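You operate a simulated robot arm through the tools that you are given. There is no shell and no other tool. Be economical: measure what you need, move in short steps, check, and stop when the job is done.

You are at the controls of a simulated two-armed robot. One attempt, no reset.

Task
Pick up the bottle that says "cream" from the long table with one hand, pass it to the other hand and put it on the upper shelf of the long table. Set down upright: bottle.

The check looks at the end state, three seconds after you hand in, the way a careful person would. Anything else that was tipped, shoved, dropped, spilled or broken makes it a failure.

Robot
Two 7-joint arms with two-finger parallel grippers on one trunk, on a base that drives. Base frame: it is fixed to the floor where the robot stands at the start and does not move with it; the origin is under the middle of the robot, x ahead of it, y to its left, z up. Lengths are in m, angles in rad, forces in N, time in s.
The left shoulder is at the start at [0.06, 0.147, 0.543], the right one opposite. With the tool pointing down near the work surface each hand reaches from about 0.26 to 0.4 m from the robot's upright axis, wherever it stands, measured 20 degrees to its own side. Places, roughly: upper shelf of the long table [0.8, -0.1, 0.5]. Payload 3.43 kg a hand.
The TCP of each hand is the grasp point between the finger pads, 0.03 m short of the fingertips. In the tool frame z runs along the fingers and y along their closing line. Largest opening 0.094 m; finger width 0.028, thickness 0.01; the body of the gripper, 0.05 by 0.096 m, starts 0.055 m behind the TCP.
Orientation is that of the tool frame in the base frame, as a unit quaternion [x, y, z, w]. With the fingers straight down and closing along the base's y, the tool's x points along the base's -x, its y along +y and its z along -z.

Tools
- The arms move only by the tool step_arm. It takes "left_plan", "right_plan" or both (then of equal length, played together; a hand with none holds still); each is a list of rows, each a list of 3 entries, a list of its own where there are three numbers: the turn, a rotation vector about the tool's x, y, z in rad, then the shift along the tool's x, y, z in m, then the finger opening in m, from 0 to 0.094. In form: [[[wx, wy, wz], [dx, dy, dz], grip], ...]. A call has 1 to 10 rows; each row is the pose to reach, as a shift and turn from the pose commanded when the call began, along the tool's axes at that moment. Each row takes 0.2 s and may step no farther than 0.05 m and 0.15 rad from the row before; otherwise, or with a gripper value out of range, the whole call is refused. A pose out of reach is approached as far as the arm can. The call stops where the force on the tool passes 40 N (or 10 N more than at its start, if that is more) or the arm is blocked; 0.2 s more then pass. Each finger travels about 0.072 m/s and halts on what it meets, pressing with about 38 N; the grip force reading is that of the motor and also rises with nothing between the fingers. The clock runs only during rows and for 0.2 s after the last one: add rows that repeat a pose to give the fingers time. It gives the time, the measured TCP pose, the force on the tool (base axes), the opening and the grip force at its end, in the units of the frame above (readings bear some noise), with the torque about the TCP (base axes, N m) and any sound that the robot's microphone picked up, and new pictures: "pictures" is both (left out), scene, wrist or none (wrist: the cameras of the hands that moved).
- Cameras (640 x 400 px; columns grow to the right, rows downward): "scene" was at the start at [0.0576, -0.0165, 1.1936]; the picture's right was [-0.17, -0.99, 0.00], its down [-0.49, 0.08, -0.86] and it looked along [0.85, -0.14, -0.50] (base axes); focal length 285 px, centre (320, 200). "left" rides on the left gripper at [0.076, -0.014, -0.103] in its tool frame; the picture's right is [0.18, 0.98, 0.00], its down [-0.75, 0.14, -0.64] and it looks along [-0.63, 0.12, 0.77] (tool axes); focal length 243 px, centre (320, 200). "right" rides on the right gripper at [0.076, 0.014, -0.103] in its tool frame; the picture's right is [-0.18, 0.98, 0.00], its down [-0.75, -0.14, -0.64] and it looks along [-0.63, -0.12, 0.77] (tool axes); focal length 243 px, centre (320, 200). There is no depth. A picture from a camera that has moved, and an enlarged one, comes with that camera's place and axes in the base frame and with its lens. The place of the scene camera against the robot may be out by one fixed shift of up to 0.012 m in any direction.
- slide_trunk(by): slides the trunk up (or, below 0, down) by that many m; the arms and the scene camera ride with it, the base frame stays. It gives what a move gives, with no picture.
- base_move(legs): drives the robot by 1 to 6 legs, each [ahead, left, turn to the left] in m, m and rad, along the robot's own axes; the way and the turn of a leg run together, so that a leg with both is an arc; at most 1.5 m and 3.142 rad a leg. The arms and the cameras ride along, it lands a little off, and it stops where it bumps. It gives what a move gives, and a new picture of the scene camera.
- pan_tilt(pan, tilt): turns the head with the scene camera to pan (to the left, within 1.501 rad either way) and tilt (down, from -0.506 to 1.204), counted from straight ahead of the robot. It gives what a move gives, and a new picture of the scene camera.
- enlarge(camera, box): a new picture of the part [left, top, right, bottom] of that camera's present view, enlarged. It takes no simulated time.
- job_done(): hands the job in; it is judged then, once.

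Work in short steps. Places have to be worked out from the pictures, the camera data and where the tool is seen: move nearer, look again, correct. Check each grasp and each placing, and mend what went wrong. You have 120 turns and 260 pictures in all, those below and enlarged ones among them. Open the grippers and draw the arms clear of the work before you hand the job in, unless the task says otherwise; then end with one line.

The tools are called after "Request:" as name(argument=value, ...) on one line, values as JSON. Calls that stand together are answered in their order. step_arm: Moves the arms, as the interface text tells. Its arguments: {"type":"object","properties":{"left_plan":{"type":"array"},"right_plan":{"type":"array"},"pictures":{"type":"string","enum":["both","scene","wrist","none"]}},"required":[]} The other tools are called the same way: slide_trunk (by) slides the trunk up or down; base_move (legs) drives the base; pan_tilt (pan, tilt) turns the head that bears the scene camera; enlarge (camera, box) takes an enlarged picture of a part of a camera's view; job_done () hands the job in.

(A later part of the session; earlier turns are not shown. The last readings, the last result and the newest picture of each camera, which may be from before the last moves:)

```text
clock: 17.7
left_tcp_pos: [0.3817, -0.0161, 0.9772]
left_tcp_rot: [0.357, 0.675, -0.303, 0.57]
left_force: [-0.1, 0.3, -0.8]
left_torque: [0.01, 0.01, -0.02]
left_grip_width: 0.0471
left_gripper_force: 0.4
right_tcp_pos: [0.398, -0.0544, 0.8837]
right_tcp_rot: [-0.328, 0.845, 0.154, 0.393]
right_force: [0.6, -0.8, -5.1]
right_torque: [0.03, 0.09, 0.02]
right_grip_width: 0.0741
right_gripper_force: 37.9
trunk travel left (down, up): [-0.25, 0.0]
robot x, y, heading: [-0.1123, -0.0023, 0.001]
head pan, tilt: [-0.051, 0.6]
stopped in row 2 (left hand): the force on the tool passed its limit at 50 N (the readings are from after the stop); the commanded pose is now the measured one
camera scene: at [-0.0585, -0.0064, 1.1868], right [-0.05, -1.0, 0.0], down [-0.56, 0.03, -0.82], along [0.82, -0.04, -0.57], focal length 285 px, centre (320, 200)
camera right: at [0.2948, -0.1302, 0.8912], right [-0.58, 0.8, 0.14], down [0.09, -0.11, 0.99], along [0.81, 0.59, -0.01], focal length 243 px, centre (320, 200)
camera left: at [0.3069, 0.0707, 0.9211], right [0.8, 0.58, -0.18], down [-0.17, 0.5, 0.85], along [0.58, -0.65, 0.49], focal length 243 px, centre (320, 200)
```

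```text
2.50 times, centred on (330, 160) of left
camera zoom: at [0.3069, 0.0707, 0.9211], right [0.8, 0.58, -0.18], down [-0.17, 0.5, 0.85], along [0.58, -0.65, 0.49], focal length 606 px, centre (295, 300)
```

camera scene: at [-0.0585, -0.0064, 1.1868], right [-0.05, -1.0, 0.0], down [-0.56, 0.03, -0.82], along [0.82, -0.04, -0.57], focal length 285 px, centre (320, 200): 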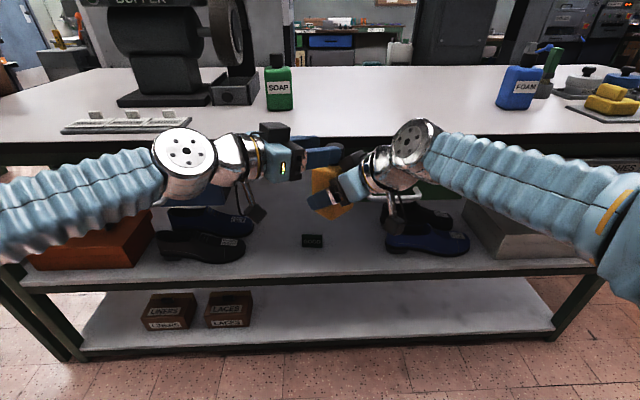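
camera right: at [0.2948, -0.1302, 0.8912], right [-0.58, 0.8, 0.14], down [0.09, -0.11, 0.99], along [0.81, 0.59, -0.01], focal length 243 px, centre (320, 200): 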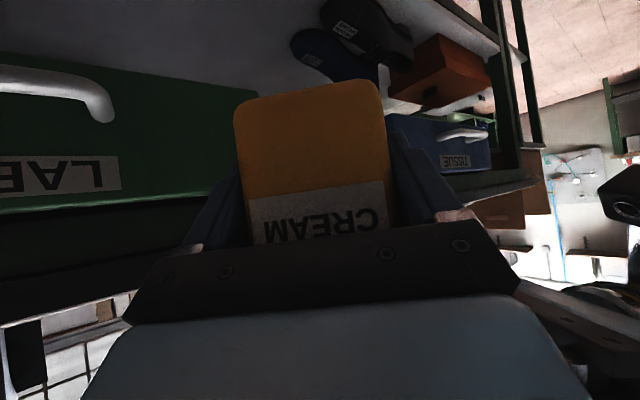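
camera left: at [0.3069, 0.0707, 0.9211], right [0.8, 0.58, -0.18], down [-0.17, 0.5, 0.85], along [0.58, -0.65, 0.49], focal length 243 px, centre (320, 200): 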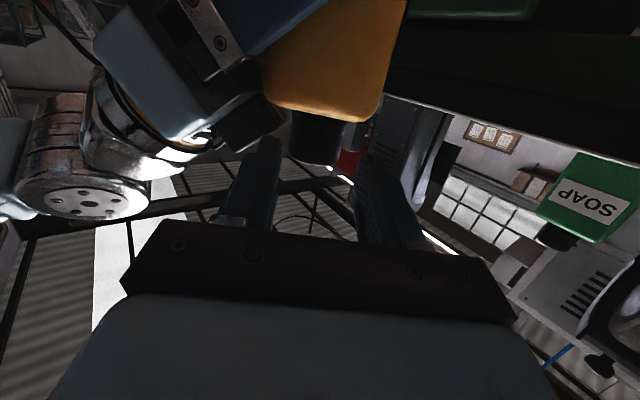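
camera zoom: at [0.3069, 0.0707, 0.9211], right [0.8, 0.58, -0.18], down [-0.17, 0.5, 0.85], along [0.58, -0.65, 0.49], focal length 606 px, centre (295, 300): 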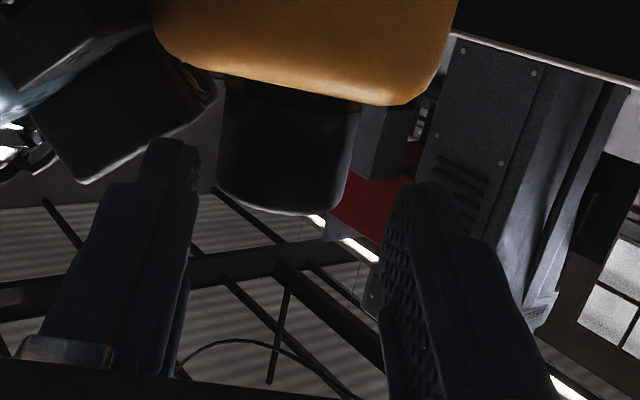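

The left fingertip touched the box on the right gripper's back; nothing moved, both grips are intact. I'll back the left hand off, then yaw the right hand further left so that box faces away from the left fingers.

Request:
step_arm(left_plan=[[[0, 0, 0], [0, 0, -0.04], 0.056], [[0, 0, 0], [0, 0, -0.08], 0.056], [[0, 0, 0], [0, 0, -0.12], 0.056], [[0, 0, 0], [0, 0, -0.15], 0.056]], pictures="none")

Request:
step_arm(right_plan=[[[-0.107, 0, -0.09], [0, 0, 0], 0.05], [[-0.214, 0, -0.18], [0, 0, 0], 0.05], [[-0.321, 0, -0.27], [0, 0, 0], 0.05], [[-0.428, 0, -0.36], [0, 0, 0], 0.05], [[-0.535, 0, -0.45], [0, 0, 0], 0.05]], pictures="scene")

```text
clock: 18.7
left_tcp_pos: [0.3002, 0.1054, 1.005]
left_tcp_rot: [0.358, 0.675, -0.304, 0.569]
left_force: [1.2, 0.0, -0.1]
left_torque: [0.0, -0.01, -0.01]
left_grip_width: 0.056
left_gripper_force: 0.0
right_tcp_pos: [0.3977, -0.0542, 0.8836]
right_tcp_rot: [-0.327, 0.845, 0.153, 0.394]
right_force: [0.3, -0.4, -3.9]
right_torque: [0.0, 0.01, 0.02]
right_grip_width: 0.0744
right_gripper_force: 37.8
trunk travel left (down, up): [-0.25, 0.0]
robot x, y, heading: [-0.1161, -0.0003, 0.006]
head pan, tilt: [-0.051, 0.6]
```

```text
clock: 19.9
left_tcp_pos: [0.3003, 0.1073, 1.0054]
left_tcp_rot: [0.358, 0.675, -0.303, 0.57]
left_force: [0.2, 0.4, 0.5]
left_torque: [0.03, 0.0, 0.03]
left_grip_width: 0.0559
left_gripper_force: 0.1
right_tcp_pos: [0.3978, -0.0535, 0.8855]
right_tcp_rot: [-0.599, 0.68, 0.281, 0.317]
right_force: [-0.7, -0.1, -3.8]
right_torque: [-0.03, -0.02, -0.04]
right_grip_width: 0.0742
right_gripper_force: 37.8
trunk travel left (down, up): [-0.25, 0.0]
robot x, y, heading: [-0.1153, -0.0002, 0.008]
head pan, tilt: [-0.051, 0.6]
camera scene: at [-0.0587, -0.0064, 1.1869], right [-0.05, -1.0, 0.0], down [-0.56, 0.03, -0.82], along [0.82, -0.04, -0.57], focal length 285 px, centre (320, 200)
```

scene: 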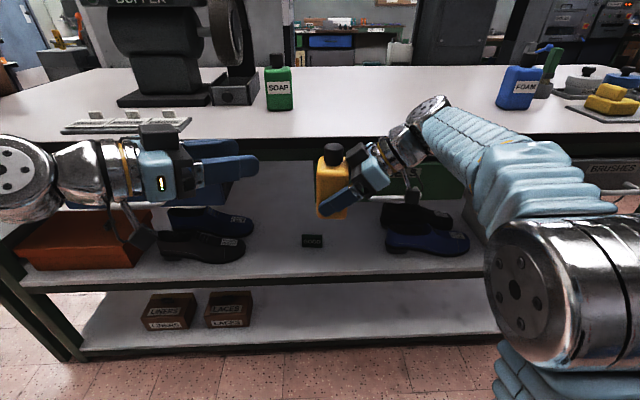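

The right hand's bulk is now well behind the cap. I'll bring the bottle toward the left hand's reach, to cap about (0.37, 0.02).

Request:
step_arm(right_plan=[[[0, 0, 0], [-0.021, 0.019, 0.025], 0.05], [[0, 0, 0], [-0.042, 0.0385, 0.0505], 0.05]], left_plan=[[[0, 0, 0], [0.009, 0, 0], 0.056], [[0, 0, 0], [0.018, 0, 0], 0.056]])

Request:
enlarge(camera="scene", box=[200, 110, 400, 235])

```text
clock: 20.5
left_tcp_pos: [0.2996, 0.1079, 0.9879]
left_tcp_rot: [0.358, 0.675, -0.303, 0.57]
left_force: [0.3, -0.5, 0.8]
left_torque: [0.01, -0.04, 0.0]
left_grip_width: 0.0562
left_gripper_force: 0.0
right_tcp_pos: [0.3669, 0.0148, 0.886]
right_tcp_rot: [-0.597, 0.681, 0.28, 0.318]
right_force: [-0.1, -0.2, -4.5]
right_torque: [0.01, 0.03, 0.02]
right_grip_width: 0.0744
right_gripper_force: 38.3
trunk travel left (down, up): [-0.25, 0.0]
robot x, y, heading: [-0.1165, 0.0013, 0.008]
head pan, tilt: [-0.051, 0.6]
camera scene: at [-0.0585, -0.0065, 1.1869], right [-0.05, -1.0, 0.0], down [-0.56, 0.03, -0.82], along [0.82, -0.04, -0.57], focal length 285 px, centre (320, 200)
camera right: at [0.336, -0.1101, 0.8929], right [-0.96, 0.24, 0.14], down [0.14, -0.03, 0.99], along [0.24, 0.97, -0.01], focal length 243 px, centre (320, 200)
camera left: at [0.2239, 0.1952, 0.9304], right [0.8, 0.58, -0.18], down [-0.17, 0.5, 0.85], along [0.58, -0.65, 0.49], focal length 243 px, centre (320, 200)
```

scene: 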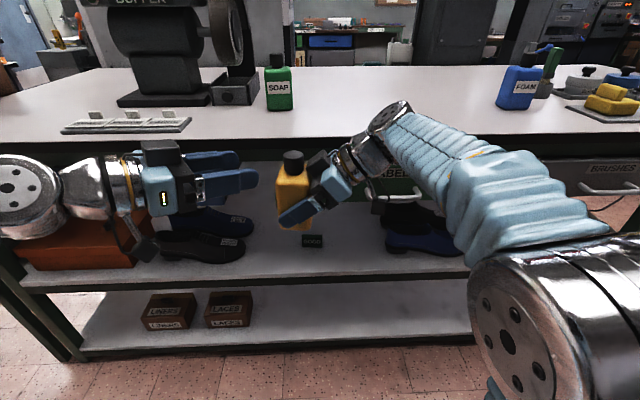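
right: 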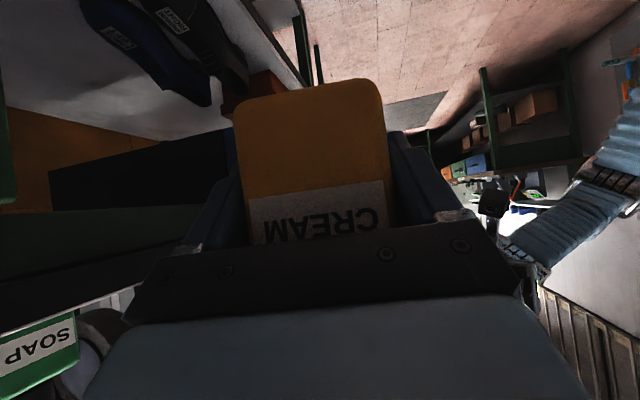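
left: 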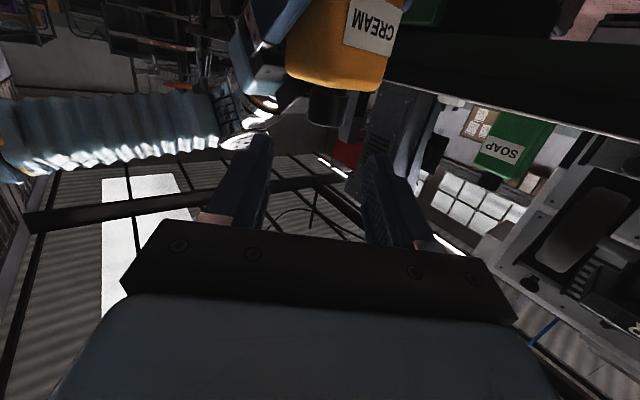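

```text
3.20 times, centred on (300, 172) of scene
camera zoom: at [-0.0585, -0.0065, 1.1869], right [-0.05, -1.0, 0.0], down [-0.56, 0.03, -0.82], along [0.82, -0.04, -0.57], focal length 913 px, centre (384, 288)
```

zoom: 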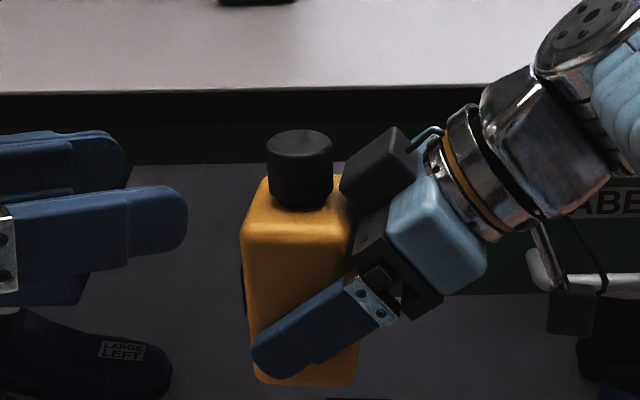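

Request:
enlarge(camera="left", box=[220, 20, 420, 160])

```text
2.86 times, centred on (320, 90) of left
camera zoom: at [0.2239, 0.1952, 0.9304], right [0.8, 0.58, -0.18], down [-0.17, 0.5, 0.85], along [0.58, -0.65, 0.49], focal length 693 px, centre (320, 514)
```

zoom: 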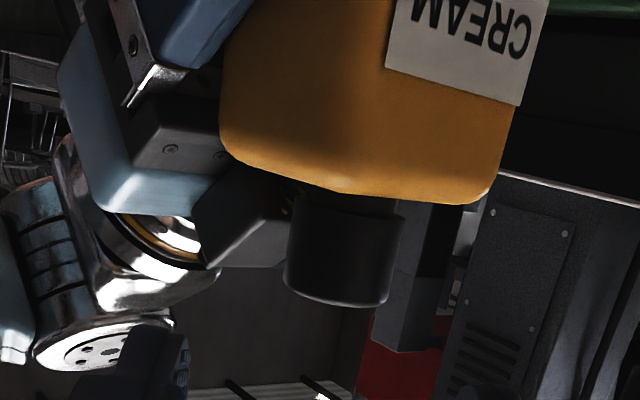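

The gripper box would still be close to the left fingertips. I'll yaw the left hand another 0.5 rad to approach almost straight along -y, so its fingers pass on either side in x.

Request:
step_arm(left_plan=[[[0.123, 0, 0.021], [0, 0.018, 0], 0.056], [[0.246, 0, 0.042], [0, 0.036, 0], 0.056], [[0.37, 0, 0.063], [0, 0.055, 0], 0.056], [[0.493, 0, 0.084], [0, 0.073, 0], 0.056]])

Request:
enlarge(camera="scene", box=[200, 110, 400, 235])

Request:
enlarge(camera="left", box=[220, 20, 420, 160])

```text
clock: 21.5
left_tcp_pos: [0.3588, 0.1494, 0.984]
left_tcp_rot: [0.515, 0.564, -0.435, 0.476]
left_force: [0.5, 0.3, -0.4]
left_torque: [0.0, 0.0, 0.02]
left_grip_width: 0.056
left_gripper_force: 0.2
right_tcp_pos: [0.3655, 0.0136, 0.8858]
right_tcp_rot: [-0.598, 0.68, 0.28, 0.318]
right_force: [-0.3, 0.0, -3.9]
right_torque: [-0.03, 0.0, -0.02]
right_grip_width: 0.0744
right_gripper_force: 38.2
trunk travel left (down, up): [-0.25, 0.0]
robot x, y, heading: [-0.113, -0.0003, 0.007]
head pan, tilt: [-0.051, 0.6]
camera scene: at [-0.0589, -0.0063, 1.1869], right [-0.05, -1.0, 0.0], down [-0.56, 0.03, -0.82], along [0.82, -0.04, -0.57], focal length 285 px, centre (320, 200)
camera left: at [0.3345, 0.2621, 0.928], right [0.98, 0.12, -0.18], down [0.09, 0.52, 0.85], along [0.2, -0.85, 0.49], focal length 243 px, centre (320, 200)
```

scene: 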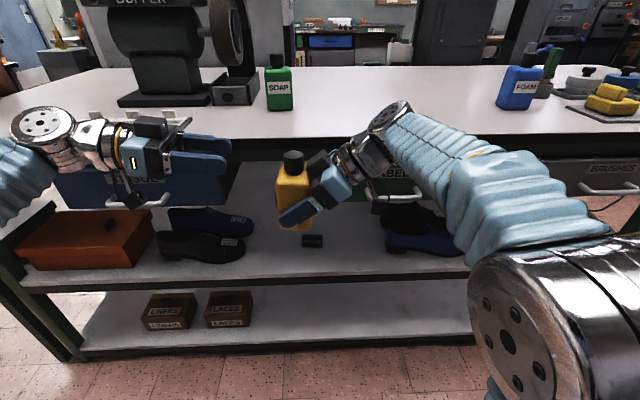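
left: 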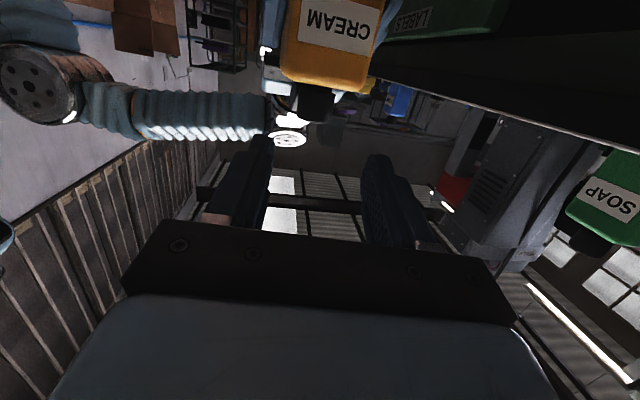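

```text
3.20 times, centred on (300, 172) of scene
camera zoom: at [-0.0589, -0.0063, 1.1869], right [-0.05, -1.0, 0.0], down [-0.56, 0.03, -0.82], along [0.82, -0.04, -0.57], focal length 913 px, centre (384, 288)
```

zoom: 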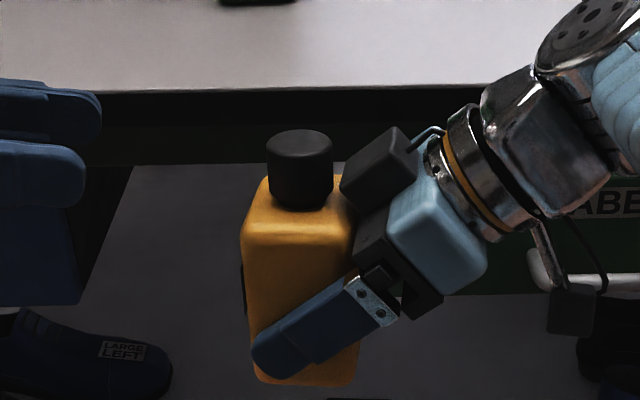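

```text
2.86 times, centred on (320, 90) of left
camera zoom: at [0.3345, 0.2621, 0.928], right [0.98, 0.12, -0.18], down [0.09, 0.52, 0.85], along [0.2, -0.85, 0.49], focal length 693 px, centre (320, 514)
```

zoom: 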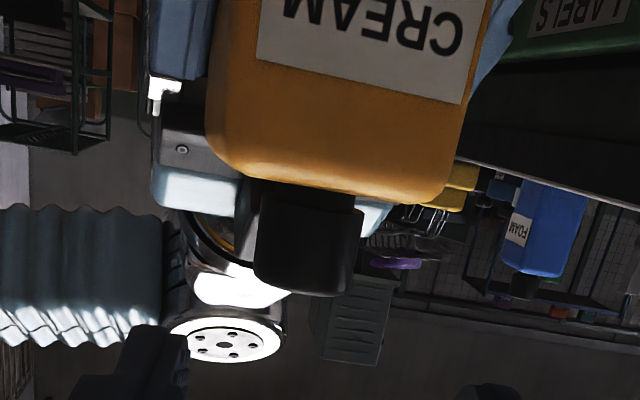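

The cap is now clearly accessible, on-axis about 0.135 m ahead and 5 mm toward -x. I'll advance 8.5 cm, raise 6 mm, and look.

Request:
step_arm(left_plan=[[[0, 0, 0], [-0.003, -0.003, 0.043], 0.056], [[0, 0, 0], [-0.006, -0.005, 0.085], 0.056]], pictures="none")

Request:
enlarge(camera="scene", box=[200, 110, 400, 235])

Request:
enlarge(camera="left", box=[200, 80, 440, 240])

```text
clock: 22.1
left_tcp_pos: [0.3606, 0.0639, 0.9777]
left_tcp_rot: [0.512, 0.566, -0.434, 0.479]
left_force: [-0.2, 1.1, -0.1]
left_torque: [-0.02, 0.01, 0.0]
left_grip_width: 0.0562
left_gripper_force: 0.1
right_tcp_pos: [0.3668, 0.0152, 0.8862]
right_tcp_rot: [-0.598, 0.681, 0.279, 0.318]
right_force: [0.2, 0.2, -3.8]
right_torque: [-0.01, 0.02, -0.03]
right_grip_width: 0.074
right_gripper_force: 37.4
trunk travel left (down, up): [-0.25, 0.0]
robot x, y, heading: [-0.1192, -0.0024, 0.003]
head pan, tilt: [-0.051, 0.6]
```

```text
3.20 times, centred on (300, 172) of scene
camera zoom: at [-0.0587, -0.0061, 1.1869], right [-0.05, -1.0, 0.0], down [-0.56, 0.03, -0.82], along [0.82, -0.04, -0.57], focal length 913 px, centre (384, 288)
```

zoom: 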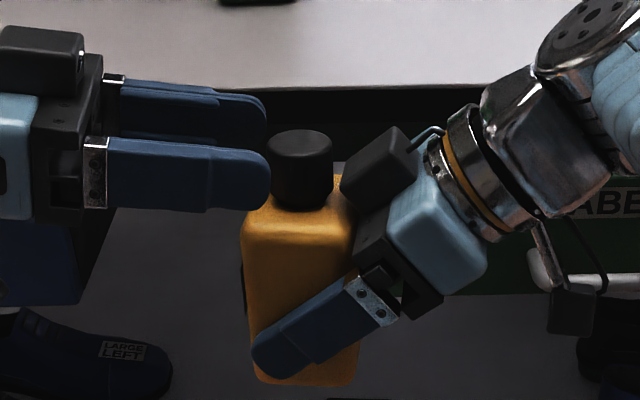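

```text
2.50 times, centred on (320, 160) of left
camera zoom: at [0.3372, 0.1768, 0.9222], right [0.98, 0.12, -0.18], down [0.09, 0.52, 0.85], along [0.2, -0.85, 0.5], focal length 606 px, centre (320, 300)
```

zoom: 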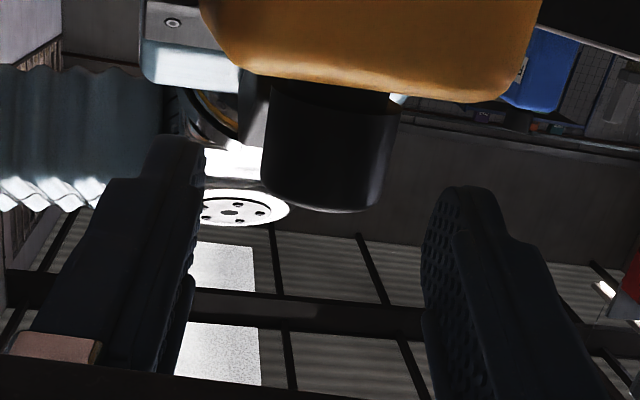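

The cap sits centred between the fingers, about 5 cm ahead. I'll advance 3.1 cm so the fingertips just pass its centre, stopping short of the box, then close.

Request:
step_arm(left_plan=[[[0, 0, 0], [0, 0.003, 0.016], 0.056], [[0, 0, 0], [0, 0.003, 0.031], 0.056], [[0, 0, 0], [0, 0.003, 0.031], 0.045], [[0, 0, 0], [0, 0.003, 0.031], 0.03], [[0, 0, 0], [0, 0.003, 0.031], 0.02], [[0, 0, 0], [0, 0.003, 0.031], 0.02]], pictures="none")

Request:
enlarge(camera="scene", box=[200, 110, 400, 235])

Request:
enlarge(camera="left", box=[200, 80, 440, 240])

```text
clock: 23.5
left_tcp_pos: [0.3662, 0.049, 0.9754]
left_tcp_rot: [0.515, 0.564, -0.435, 0.476]
left_force: [-14.2, 0.2, -0.3]
left_torque: [-0.03, -0.03, -0.8]
left_grip_width: 0.0339
left_gripper_force: 38.1
left hand out of reach, approached as far as the arm can: row 2, 3, 4, 5, 6
right_tcp_pos: [0.3664, 0.0153, 0.8857]
right_tcp_rot: [-0.598, 0.68, 0.28, 0.317]
right_force: [13.9, 0.2, -2.3]
right_torque: [0.06, 1.36, 0.31]
right_grip_width: 0.074
right_gripper_force: 38.6
trunk travel left (down, up): [-0.25, 0.0]
robot x, y, heading: [-0.1182, -0.0036, 0.006]
head pan, tilt: [-0.051, 0.6]
```

```text
3.20 times, centred on (300, 172) of scene
camera zoom: at [-0.0586, -0.0063, 1.1869], right [-0.05, -1.0, 0.0], down [-0.56, 0.03, -0.82], along [0.82, -0.04, -0.57], focal length 913 px, centre (384, 288)
```

zoom: 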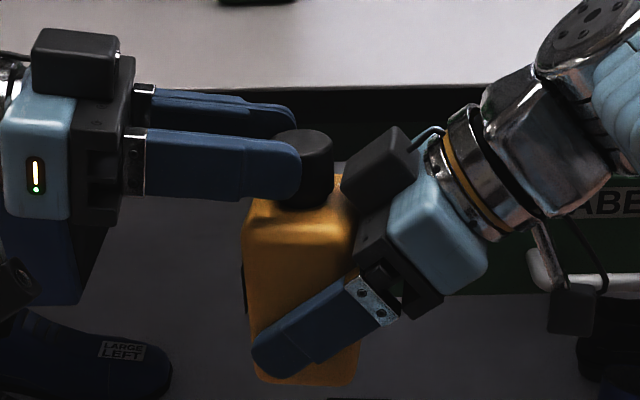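

```text
2.50 times, centred on (320, 160) of left
camera zoom: at [0.342, 0.1615, 0.9192], right [0.98, 0.12, -0.18], down [0.09, 0.52, 0.85], along [0.2, -0.85, 0.49], focal length 606 px, centre (320, 300)
```

zoom: 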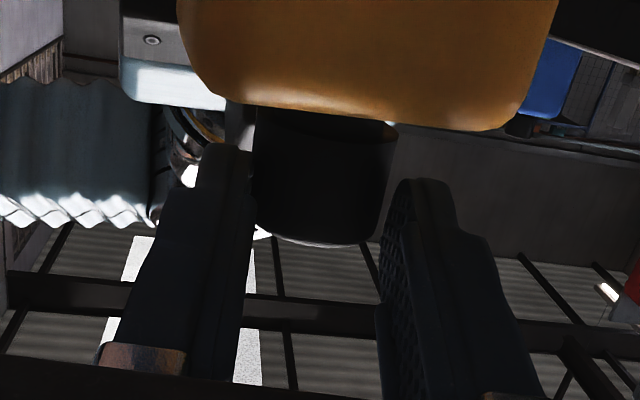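

The left arm ran out of reach 1.5 cm short and holds only the cap's edge. I'll reopen it, move the bottle 17 mm toward it, then close again.

Request:
step_arm(left_plan=[[[0, 0, 0], [0, 0, 0], 0.056], [[0, 0, 0], [0, 0, 0], 0.056]], pictures="none")

Request:
step_arm(right_plan=[[[0, 0, 0], [-0.0055, -0.0005, 0.0067], 0.05], [[0, 0, 0], [-0.011, -0.001, 0.0133], 0.05], [[0, 0, 0], [-0.011, -0.001, 0.0133], 0.05]], pictures="none")

Request:
enlarge(camera="scene", box=[200, 110, 400, 235])

Request:
enlarge(camera="left", box=[200, 80, 440, 240])

```text
clock: 24.1
left_tcp_pos: [0.3674, 0.0495, 0.9761]
left_tcp_rot: [0.513, 0.565, -0.435, 0.478]
left_force: [0.0, 0.1, -0.3]
left_torque: [0.02, 0.0, -0.04]
left_grip_width: 0.0559
left_gripper_force: 0.0
right_tcp_pos: [0.366, 0.0156, 0.8868]
right_tcp_rot: [-0.598, 0.681, 0.28, 0.317]
right_force: [-0.5, 0.3, -4.1]
right_torque: [-0.01, 0.0, -0.01]
right_grip_width: 0.0742
right_gripper_force: 37.8
trunk travel left (down, up): [-0.25, 0.0]
robot x, y, heading: [-0.1142, -0.0032, 0.008]
head pan, tilt: [-0.051, 0.6]
```

```text
clock: 24.9
left_tcp_pos: [0.3662, 0.0487, 0.9762]
left_tcp_rot: [0.514, 0.564, -0.435, 0.477]
left_force: [-0.4, 0.6, -0.1]
left_torque: [0.01, 0.01, 0.0]
left_grip_width: 0.0561
left_gripper_force: 0.1
right_tcp_pos: [0.3695, 0.0319, 0.8845]
right_tcp_rot: [-0.599, 0.68, 0.28, 0.317]
right_force: [1.2, 0.3, -3.8]
right_torque: [-0.03, 0.02, 0.01]
right_grip_width: 0.0741
right_gripper_force: 38.2
trunk travel left (down, up): [-0.25, 0.0]
robot x, y, heading: [-0.1153, -0.0021, 0.01]
head pan, tilt: [-0.051, 0.6]
```

```text
3.20 times, centred on (300, 172) of scene
camera zoom: at [-0.0586, -0.0063, 1.1869], right [-0.05, -1.0, 0.0], down [-0.56, 0.03, -0.82], along [0.82, -0.04, -0.57], focal length 913 px, centre (384, 288)
```

zoom: 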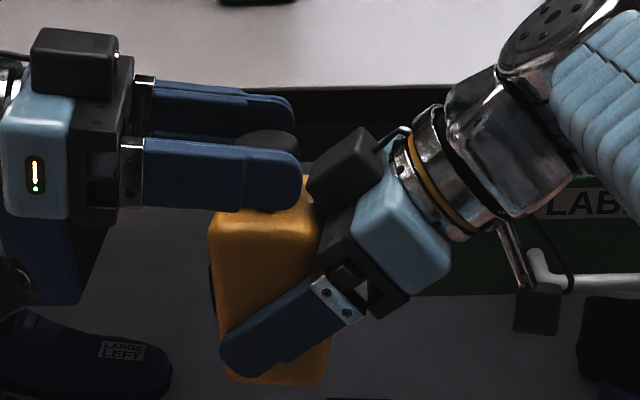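

```text
2.50 times, centred on (320, 160) of left
camera zoom: at [0.3426, 0.162, 0.9191], right [0.98, 0.12, -0.18], down [0.09, 0.52, 0.85], along [0.2, -0.85, 0.5], focal length 606 px, centre (320, 300)
```

zoom: 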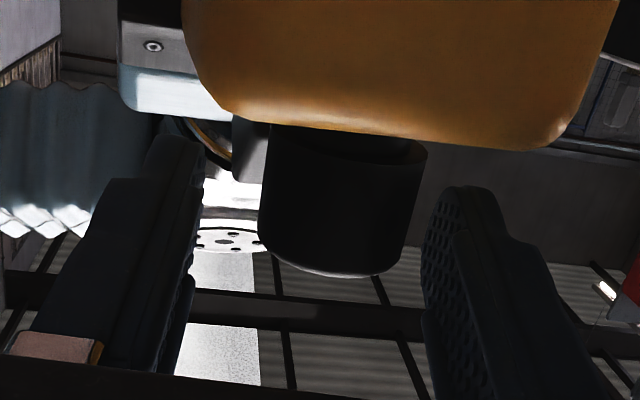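

Cap centre is now 2 cm ahead of the TCP. I'll recentre 4 mm in x with the right hand and close the left.

Request:
step_arm(right_plan=[[[0, 0, 0], [0, 0.004, 0], 0.05], [[0, 0, 0], [0, 0.004, 0], 0.05], [[0, 0, 0], [0, 0.004, 0], 0.05], [[0, 0, 0], [0, 0.004, 0], 0.05], [[0, 0, 0], [0, 0.004, 0], 0.05]], left_plan=[[[0, 0, 0], [0, 0, 0], 0.056], [[0, 0, 0], [0, 0, 0], 0.045], [[0, 0, 0], [0, 0, 0], 0.03], [[0, 0, 0], [0, 0, 0], 0.02], [[0, 0, 0], [0, 0, 0], 0.02]], pictures="none")

Request:
enlarge(camera="scene", box=[200, 110, 400, 235])

Request:
enlarge(camera="left", box=[200, 80, 440, 240])

```text
clock: 26.1
left_tcp_pos: [0.3669, 0.0491, 0.9752]
left_tcp_rot: [0.513, 0.565, -0.435, 0.478]
left_force: [0.4, 1.4, 0.7]
left_torque: [0.01, 0.27, -0.91]
left_grip_width: 0.0384
left_gripper_force: 38.0
right_tcp_pos: [0.3654, 0.0345, 0.8848]
right_tcp_rot: [-0.598, 0.68, 0.28, 0.318]
right_force: [0.0, -1.5, -4.5]
right_torque: [0.06, -0.29, 0.9]
right_grip_width: 0.0743
right_gripper_force: 37.7
trunk travel left (down, up): [-0.25, 0.0]
robot x, y, heading: [-0.1181, 0.0013, 0.006]
head pan, tilt: [-0.051, 0.6]
```

```text
3.20 times, centred on (300, 172) of scene
camera zoom: at [-0.0586, -0.0063, 1.1869], right [-0.05, -1.0, 0.0], down [-0.56, 0.03, -0.82], along [0.82, -0.04, -0.57], focal length 913 px, centre (384, 288)
```

zoom: 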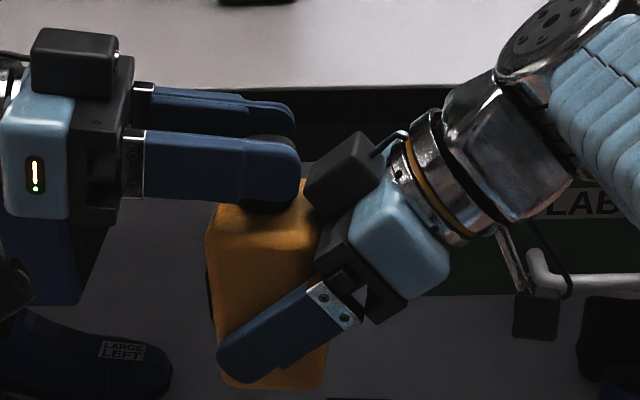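

```text
2.50 times, centred on (320, 160) of left
camera zoom: at [0.3425, 0.1619, 0.9191], right [0.98, 0.12, -0.18], down [0.09, 0.52, 0.85], along [0.2, -0.85, 0.5], focal length 606 px, centre (320, 300)
```

zoom: 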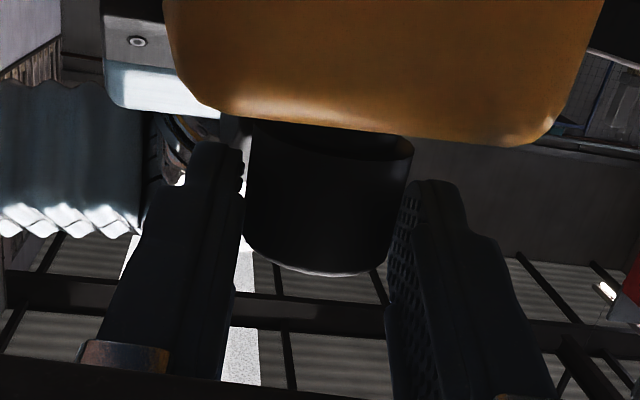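

The left hand grips the cap at its full diameter (0.038). I'll open the right hand and see that the left takes the weight.

Request:
step_arm(right_plan=[[[0, 0, 0], [0, 0, 0], 0.08], [[0, 0, 0], [0, 0, 0], 0.09], [[0, 0, 0], [0, 0, 0], 0.094]], pictures="none")

Request:
enlarge(camera="scene", box=[200, 110, 400, 235])

```text
clock: 26.9
left_tcp_pos: [0.3682, 0.0502, 0.9749]
left_tcp_rot: [0.514, 0.565, -0.435, 0.478]
left_force: [-1.1, 17.0, -1.3]
left_torque: [0.73, -0.08, -0.63]
left_grip_width: 0.0352
left_gripper_force: 38.6
right_tcp_pos: [0.3673, 0.0328, 0.8853]
right_tcp_rot: [-0.598, 0.681, 0.279, 0.318]
right_force: [-0.2, -17.8, 1.4]
right_torque: [0.87, 0.08, 0.61]
right_grip_width: 0.094
right_gripper_force: 0.2
trunk travel left (down, up): [-0.25, 0.0]
robot x, y, heading: [-0.1149, -0.0017, 0.004]
head pan, tilt: [-0.051, 0.6]
```

```text
3.20 times, centred on (300, 172) of scene
camera zoom: at [-0.0586, -0.0063, 1.1869], right [-0.05, -1.0, 0.0], down [-0.56, 0.03, -0.82], along [0.82, -0.04, -0.57], focal length 913 px, centre (384, 288)
```

zoom: 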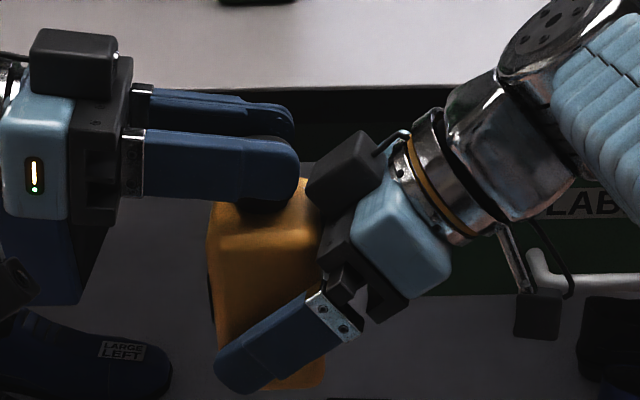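

The cap is being squeezed out toward the right palm (17 N between the hands), so the left grip is still too shallow. I'll re-close the right hand at once.

Request:
step_arm(right_plan=[[[0, 0, 0], [0, 0, 0], 0.08], [[0, 0, 0], [0, 0, 0], 0.06], [[0, 0, 0], [0, 0, 0], 0.05], [[0, 0, 0], [0, 0, 0], 0.05]], pictures="none")

Request:
step_arm(left_plan=[[[0, 0, 0], [0, 0, 0], 0.05], [[0, 0, 0], [0, 0, 0], 0.06], [[0, 0, 0], [0, 0, 0], 0.06]], pictures="none")

Request:
enlarge(camera="scene", box=[200, 110, 400, 235])

Request:
enlarge(camera="left", box=[200, 80, 440, 240])

```text
clock: 27.9
left_tcp_pos: [0.3669, 0.0497, 0.9762]
left_tcp_rot: [0.514, 0.564, -0.435, 0.477]
left_force: [-9.3, 22.4, -3.2]
left_torque: [0.7, 0.17, -1.32]
left_grip_width: 0.0357
left_gripper_force: 37.9
right_tcp_pos: [0.3669, 0.0323, 0.884]
right_tcp_rot: [-0.597, 0.681, 0.28, 0.318]
right_force: [9.5, -22.4, 3.5]
right_torque: [1.42, 0.64, 1.2]
right_grip_width: 0.0777
right_gripper_force: 37.8
trunk travel left (down, up): [-0.25, 0.0]
robot x, y, heading: [-0.1159, -0.0019, 0.003]
head pan, tilt: [-0.051, 0.6]
```

```text
clock: 28.7
left_tcp_pos: [0.3667, 0.0502, 0.9763]
left_tcp_rot: [0.514, 0.565, -0.434, 0.477]
left_force: [-0.1, -0.9, -0.3]
left_torque: [0.03, 0.0, -0.01]
left_grip_width: 0.0601
left_gripper_force: 0.0
right_tcp_pos: [0.3653, 0.0334, 0.8836]
right_tcp_rot: [-0.599, 0.68, 0.28, 0.318]
right_force: [-0.5, -0.2, -0.2]
right_torque: [-0.02, 0.03, 0.01]
right_grip_width: 0.074
right_gripper_force: 37.7
trunk travel left (down, up): [-0.25, 0.0]
robot x, y, heading: [-0.115, -0.0024, 0.006]
head pan, tilt: [-0.051, 0.6]
```

```text
3.20 times, centred on (300, 172) of scene
camera zoom: at [-0.0586, -0.0063, 1.1869], right [-0.05, -1.0, 0.0], down [-0.56, 0.03, -0.82], along [0.82, -0.04, -0.57], focal length 913 px, centre (384, 288)
```

zoom: 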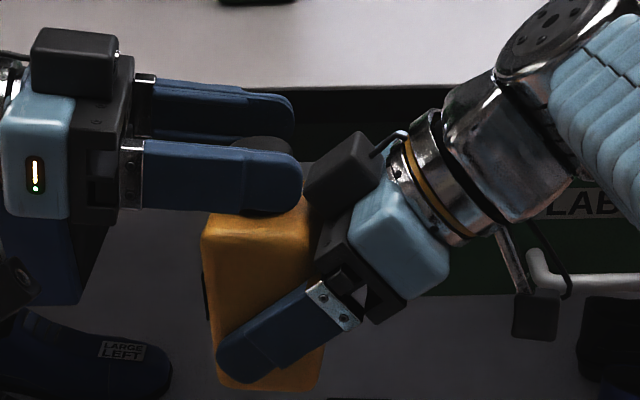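

```text
2.50 times, centred on (320, 160) of left
camera zoom: at [0.3425, 0.1618, 0.9192], right [0.98, 0.12, -0.18], down [0.09, 0.52, 0.85], along [0.2, -0.85, 0.5], focal length 606 px, centre (320, 300)
```

zoom: 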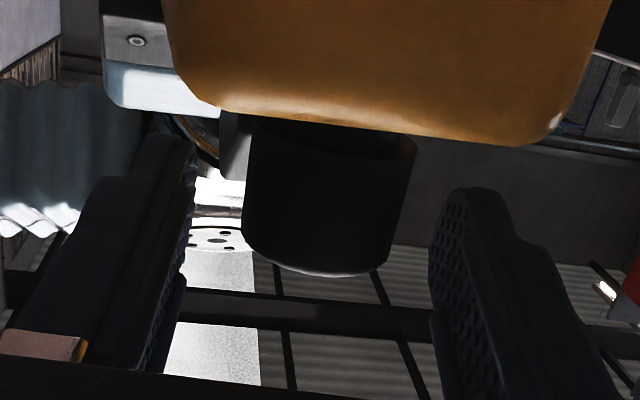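

The readings are ambiguous: the right hand shows no bottle weight now. I'll take fresh full pictures without moving.

Request:
step_arm(right_plan=[[[0, 0, 0], [0, 0, 0], 0.05]], left_plan=[[[0, 0, 0], [0, 0, 0], 0.06]])

Request:
enlarge(camera="scene", box=[250, 130, 330, 200])

```text
clock: 29.1
left_tcp_pos: [0.3677, 0.0494, 0.9764]
left_tcp_rot: [0.514, 0.564, -0.436, 0.477]
left_force: [-0.4, 0.1, -0.1]
left_torque: [0.01, -0.01, 0.03]
left_grip_width: 0.06
left_gripper_force: 0.1
right_tcp_pos: [0.3655, 0.033, 0.8856]
right_tcp_rot: [-0.598, 0.68, 0.28, 0.318]
right_force: [0.2, -0.1, -0.6]
right_torque: [-0.03, 0.01, 0.0]
right_grip_width: 0.0743
right_gripper_force: 37.6
trunk travel left (down, up): [-0.25, 0.0]
robot x, y, heading: [-0.1182, -0.0044, 0.0]
head pan, tilt: [-0.051, 0.6]
camera scene: at [-0.0586, -0.0063, 1.1869], right [-0.05, -1.0, 0.0], down [-0.56, 0.03, -0.82], along [0.82, -0.04, -0.57], focal length 285 px, centre (320, 200)
camera right: at [0.336, -0.0918, 0.8909], right [-0.96, 0.24, 0.14], down [0.14, -0.03, 0.99], along [0.24, 0.97, -0.01], focal length 243 px, centre (320, 200)
camera left: at [0.3426, 0.1619, 0.9191], right [0.98, 0.12, -0.18], down [0.09, 0.52, 0.85], along [0.2, -0.85, 0.5], focal length 243 px, centre (320, 200)
```

scene: 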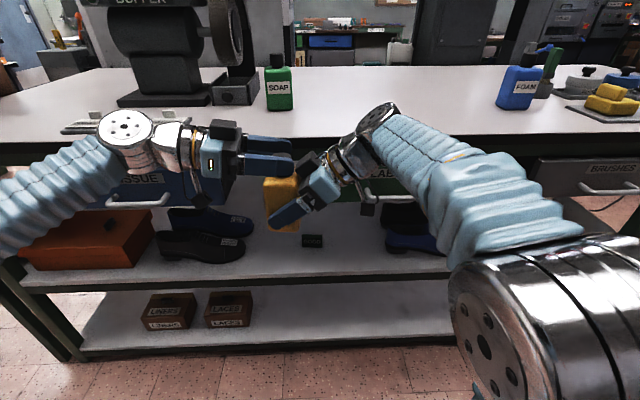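
right: 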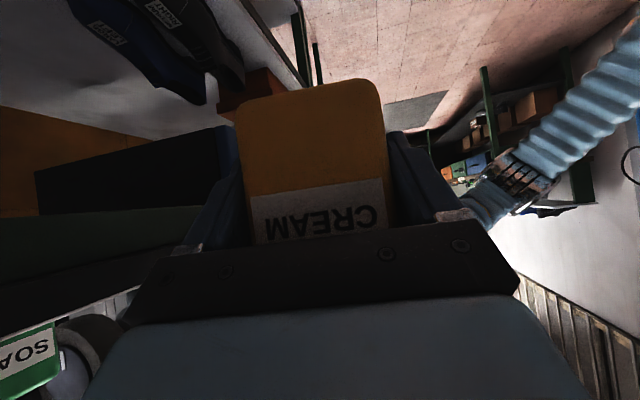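
left: 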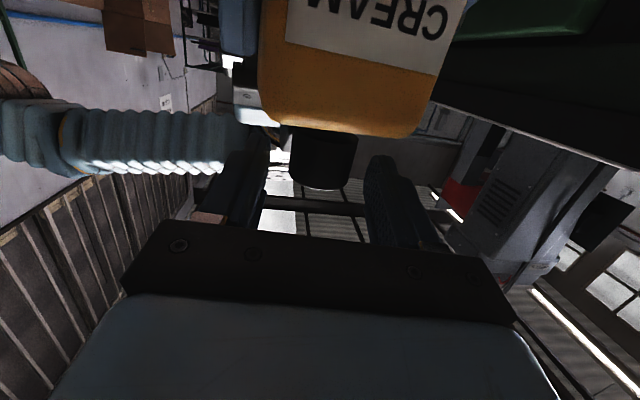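

```text
5.71 times, centred on (290, 165) of scene
camera zoom: at [-0.0586, -0.0063, 1.1869], right [-0.05, -1.0, 0.0], down [-0.56, 0.03, -0.82], along [0.82, -0.04, -0.57], focal length 1630 px, centre (491, 400)
```

zoom: 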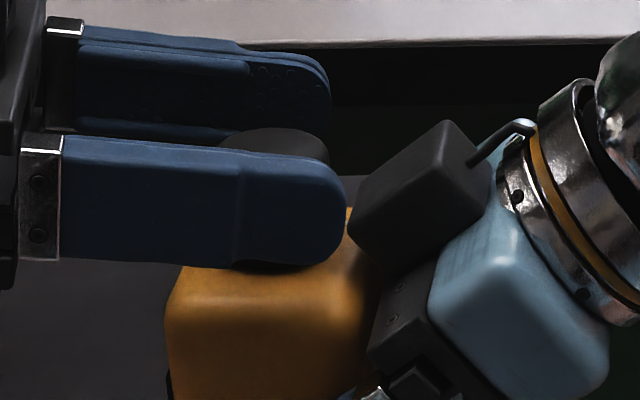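

The torque readings show why the grip fails: the line of force passes through the bottle's near corner, meaning the left fingers twist the cap. The cap behaves like a squarish part, about 12° off the left fingers. I'll rotate the right hand with the bottle +0.22 rad to square it up, with the left still open.

Request:
step_arm(right_plan=[[[-0.0845, 0, -0.0705], [0, 0, 0], 0.05], [[-0.169, 0, -0.141], [0, 0, 0], 0.05]], pictures="none")

Request:
enlarge(camera="scene", box=[250, 130, 330, 200])

Request:
enlarge(camera="left", box=[200, 80, 440, 240])

```text
clock: 29.7
left_tcp_pos: [0.3665, 0.0496, 0.976]
left_tcp_rot: [0.514, 0.565, -0.435, 0.477]
left_force: [0.0, -0.3, 0.3]
left_torque: [0.01, -0.03, 0.03]
left_grip_width: 0.0601
left_gripper_force: 0.1
right_tcp_pos: [0.368, 0.0328, 0.8842]
right_tcp_rot: [0.669, -0.61, -0.314, -0.286]
right_force: [0.3, 0.6, 1.1]
right_torque: [0.0, -0.03, -0.03]
right_grip_width: 0.0744
right_gripper_force: 38.7
trunk travel left (down, up): [-0.25, 0.0]
robot x, y, heading: [-0.1168, 0.0014, 0.003]
head pan, tilt: [-0.051, 0.6]
```

```text
5.71 times, centred on (290, 165) of scene
camera zoom: at [-0.0587, -0.0064, 1.1869], right [-0.05, -1.0, 0.0], down [-0.56, 0.03, -0.82], along [0.82, -0.04, -0.57], focal length 1630 px, centre (491, 400)
```

zoom: 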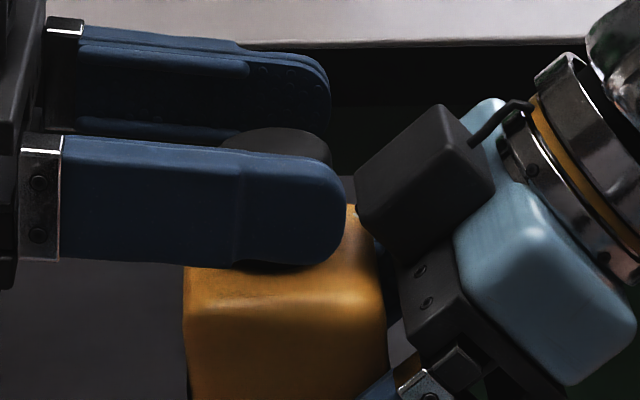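

```text
2.50 times, centred on (320, 160) of left
camera zoom: at [0.3425, 0.1619, 0.9191], right [0.98, 0.12, -0.18], down [0.09, 0.52, 0.85], along [0.2, -0.85, 0.5], focal length 606 px, centre (320, 300)
```

zoom: 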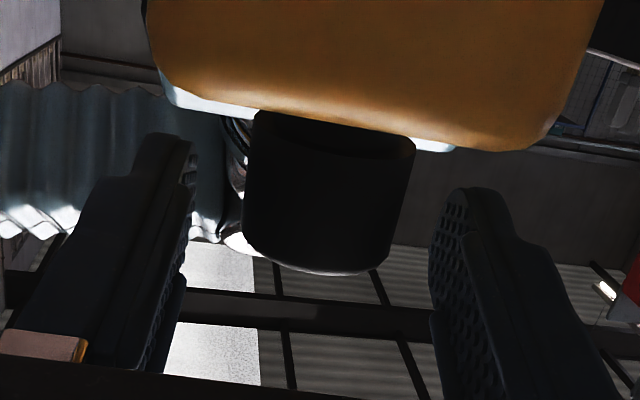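

Squared up and clear of the box. I'll close the left hand now and check the torque and width.

Request:
step_arm(left_plan=[[[0, 0, 0], [0, 0, 0], 0.045], [[0, 0, 0], [0, 0, 0], 0.03], [[0, 0, 0], [0, 0, 0], 0.02], [[0, 0, 0], [0, 0, 0], 0.02], [[0, 0, 0], [0, 0, 0], 0.02]], pictures="none")

```text
clock: 30.9
left_tcp_pos: [0.367, 0.0486, 0.976]
left_tcp_rot: [0.514, 0.565, -0.435, 0.477]
left_force: [-14.2, 0.6, 0.3]
left_torque: [-0.05, 0.31, -0.11]
left_grip_width: 0.0346
left_gripper_force: 38.0
right_tcp_pos: [0.3683, 0.0332, 0.8831]
right_tcp_rot: [0.669, -0.611, -0.313, -0.285]
right_force: [14.4, -1.1, 0.2]
right_torque: [0.06, 0.95, -0.14]
right_grip_width: 0.074
right_gripper_force: 37.5
trunk travel left (down, up): [-0.25, 0.0]
robot x, y, heading: [-0.1145, 0.0009, 0.011]
head pan, tilt: [-0.051, 0.6]
```

Now width 0.0346 with almost no twist. There's 14 N sideways from a small x offset, so I'll nudge the right hand +x to relieve it.

Request:
step_arm(right_plan=[[[0, 0, 0], [0, -0.004, 0], 0.05], [[0, 0, 0], [0, -0.004, 0], 0.05]], pictures="none")

```text
clock: 31.5
left_tcp_pos: [0.3692, 0.051, 0.976]
left_tcp_rot: [0.511, 0.566, -0.434, 0.48]
left_force: [15.3, 4.0, 4.0]
left_torque: [0.72, -0.13, -0.09]
left_grip_width: 0.0348
left_gripper_force: 38.1
right_tcp_pos: [0.3708, 0.0331, 0.8839]
right_tcp_rot: [0.67, -0.61, -0.314, -0.283]
right_force: [-15.2, -4.6, -4.9]
right_torque: [-0.44, -1.16, 0.33]
right_grip_width: 0.0741
right_gripper_force: 38.2
trunk travel left (down, up): [-0.25, 0.0]
robot x, y, heading: [-0.1152, -0.0006, 0.009]
head pan, tilt: [-0.051, 0.6]
```

Overshot, so I'll come back by half.

Request:
step_arm(right_plan=[[[0, 0, 0], [0, 0.002, 0], 0.05], [[0, 0, 0], [0, 0.002, 0], 0.05]], pictures="none")

```text
clock: 32.1
left_tcp_pos: [0.368, 0.0501, 0.9757]
left_tcp_rot: [0.512, 0.565, -0.434, 0.48]
left_force: [18.4, 3.0, 11.1]
left_torque: [-0.04, -0.57, 0.09]
left_grip_width: 0.0351
left_gripper_force: 37.8
right_tcp_pos: [0.3702, 0.0334, 0.8846]
right_tcp_rot: [0.669, -0.61, -0.314, -0.285]
right_force: [-19.4, -3.2, -12.2]
right_torque: [0.15, -1.2, 0.26]
right_grip_width: 0.0742
right_gripper_force: 37.7
trunk travel left (down, up): [-0.25, 0.0]
robot x, y, heading: [-0.1158, 0.0015, 0.004]
head pan, tilt: [-0.051, 0.6]
```

Residual strain is small, so I'll open the right hand and watch the left reading.

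Request:
step_arm(right_plan=[[[0, 0, 0], [0, 0, 0], 0.08], [[0, 0, 0], [0, 0, 0], 0.09], [[0, 0, 0], [0, 0, 0], 0.094]], pictures="none")

Request:
enlarge(camera="scene", box=[220, 120, 360, 240])

Request:
enlarge(camera="right", box=[160, 60, 480, 260])

```text
clock: 32.9
left_tcp_pos: [0.3661, 0.0494, 0.9755]
left_tcp_rot: [0.515, 0.564, -0.435, 0.476]
left_force: [-0.8, 0.4, -0.8]
left_torque: [0.04, 0.03, -0.02]
left_grip_width: 0.0349
left_gripper_force: 38.3
right_tcp_pos: [0.3692, 0.0331, 0.8849]
right_tcp_rot: [0.669, -0.611, -0.313, -0.285]
right_force: [0.8, 0.5, 0.0]
right_torque: [-0.02, -0.02, -0.01]
right_grip_width: 0.0939
right_gripper_force: 0.2
trunk travel left (down, up): [-0.25, 0.0]
robot x, y, heading: [-0.1121, 0.0001, 0.004]
head pan, tilt: [-0.051, 0.6]
```

```text
3.33 times, centred on (290, 180) of scene
camera zoom: at [-0.0586, -0.0063, 1.1869], right [-0.05, -1.0, 0.0], down [-0.56, 0.03, -0.82], along [0.82, -0.04, -0.57], focal length 951 px, centre (420, 267)
```

zoom: 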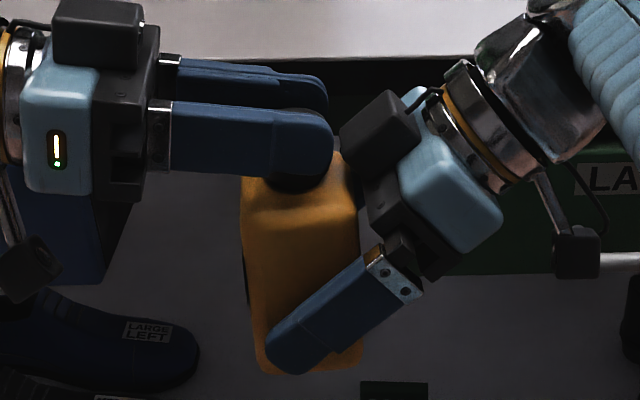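

```text
2.00 times, centred on (320, 160) of right
camera zoom: at [0.3677, -0.0956, 0.8922], right [-0.99, 0.03, 0.14], down [0.14, 0.0, 0.99], along [0.03, 1.0, -0.01], focal length 485 px, centre (320, 280)
```

zoom: 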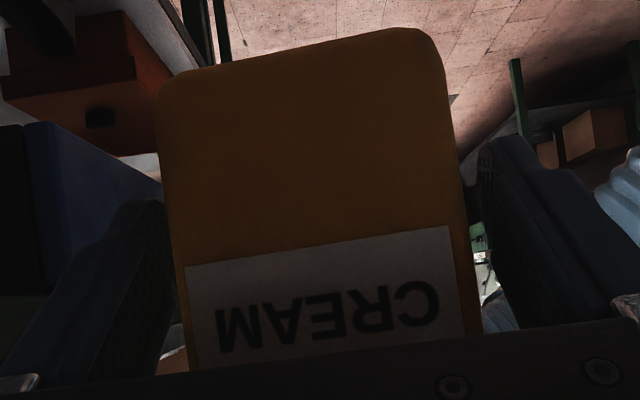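

The transfer is clean: the left hand holds the cap with no residual strain. I'll withdraw the right hand straight back out of the bottle.

Request:
step_arm(right_plan=[[[0, 0, 0], [0.0255, 0, -0.0308], 0.094], [[0, 0, 0], [0.051, 0, -0.0615], 0.094], [[0, 0, 0], [0.0765, 0, -0.092], 0.094], [[0, 0, 0], [0.102, 0, -0.123], 0.094]], pictures="scene")

Request:
enlarge(camera="scene", box=[200, 120, 360, 240])

```text
clock: 33.9
left_tcp_pos: [0.368, 0.0501, 0.9756]
left_tcp_rot: [0.513, 0.565, -0.435, 0.478]
left_force: [-0.7, -0.1, 0.5]
left_torque: [0.05, 0.0, 0.04]
left_grip_width: 0.035
left_gripper_force: 37.9
right_tcp_pos: [0.3855, -0.1256, 0.8842]
right_tcp_rot: [0.67, -0.61, -0.313, -0.285]
right_force: [0.8, -0.6, -0.4]
right_torque: [-0.04, 0.0, 0.01]
right_grip_width: 0.094
right_gripper_force: 0.0
trunk travel left (down, up): [-0.25, 0.0]
robot x, y, heading: [-0.1173, -0.0012, 0.004]
head pan, tilt: [-0.051, 0.6]
camera scene: at [-0.0585, -0.0058, 1.1868], right [-0.05, -1.0, 0.0], down [-0.56, 0.03, -0.82], along [0.82, -0.04, -0.57], focal length 285 px, centre (320, 200)
```

scene: 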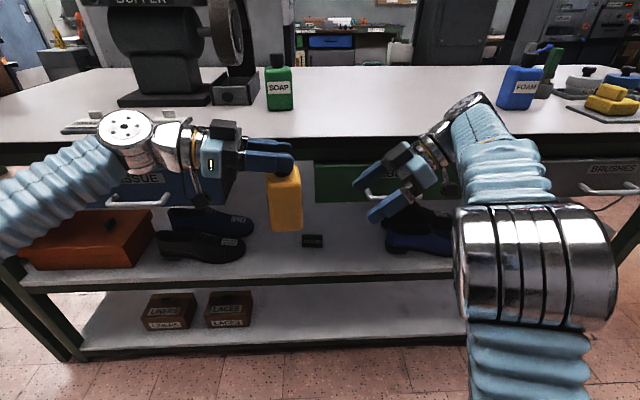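

```text
3.33 times, centred on (280, 180) of scene
camera zoom: at [-0.0585, -0.0058, 1.1868], right [-0.05, -1.0, 0.0], down [-0.56, 0.03, -0.82], along [0.82, -0.04, -0.57], focal length 951 px, centre (453, 267)
```

zoom: 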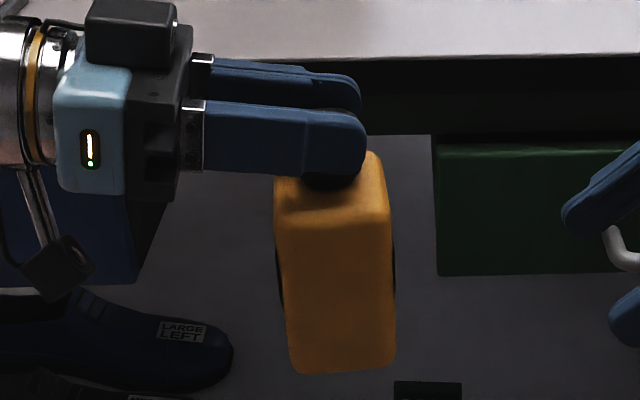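

The bottle hangs upright from the left hand. I'll first turn and pull the right arm back to its own side, out of the way.

Request:
step_arm(right_plan=[[[0.108, 0, 0.0895], [0.005, 0.006, -0.006], 0.094], [[0.216, 0, 0.179], [0.01, 0.012, -0.012], 0.094], [[0.324, 0, 0.268], [0.015, 0.018, -0.018], 0.094], [[0.432, 0, 0.358], [0.02, 0.024, -0.024], 0.094], [[0.54, 0, 0.447], [0.025, 0.03, -0.03], 0.094], [[0.648, 0, 0.537], [0.03, 0.036, -0.036], 0.094], [[0.756, 0, 0.626], [0.035, 0.042, -0.042], 0.094], [[0.864, 0, 0.716], [0.04, 0.048, -0.048], 0.094], [[0.972, 0, 0.805], [0.044, 0.053, -0.053], 0.094], [[1.078, 0, 0.895], [0.048, 0.057, -0.058], 0.094]], pictures="scene")

```text
clock: 36.1
left_tcp_pos: [0.3668, 0.0484, 0.9764]
left_tcp_rot: [0.513, 0.565, -0.435, 0.478]
left_force: [0.9, -0.4, -0.4]
left_torque: [0.04, 0.01, 0.0]
left_grip_width: 0.0351
left_gripper_force: 37.5
right_tcp_pos: [0.3353, -0.2065, 0.8847]
right_tcp_rot: [-0.117, 0.898, 0.054, 0.421]
right_force: [1.2, -0.3, 0.0]
right_torque: [0.01, 0.03, 0.04]
right_grip_width: 0.0942
right_gripper_force: 0.1
trunk travel left (down, up): [-0.25, 0.0]
robot x, y, heading: [-0.1154, -0.0012, 0.006]
head pan, tilt: [-0.051, 0.6]
camera scene: at [-0.0586, -0.0064, 1.1869], right [-0.05, -1.0, 0.0], down [-0.56, 0.03, -0.82], along [0.82, -0.04, -0.57], focal length 285 px, centre (320, 200)
```

scene: 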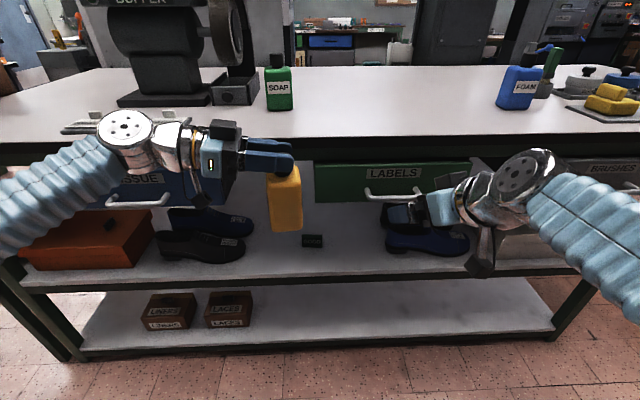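

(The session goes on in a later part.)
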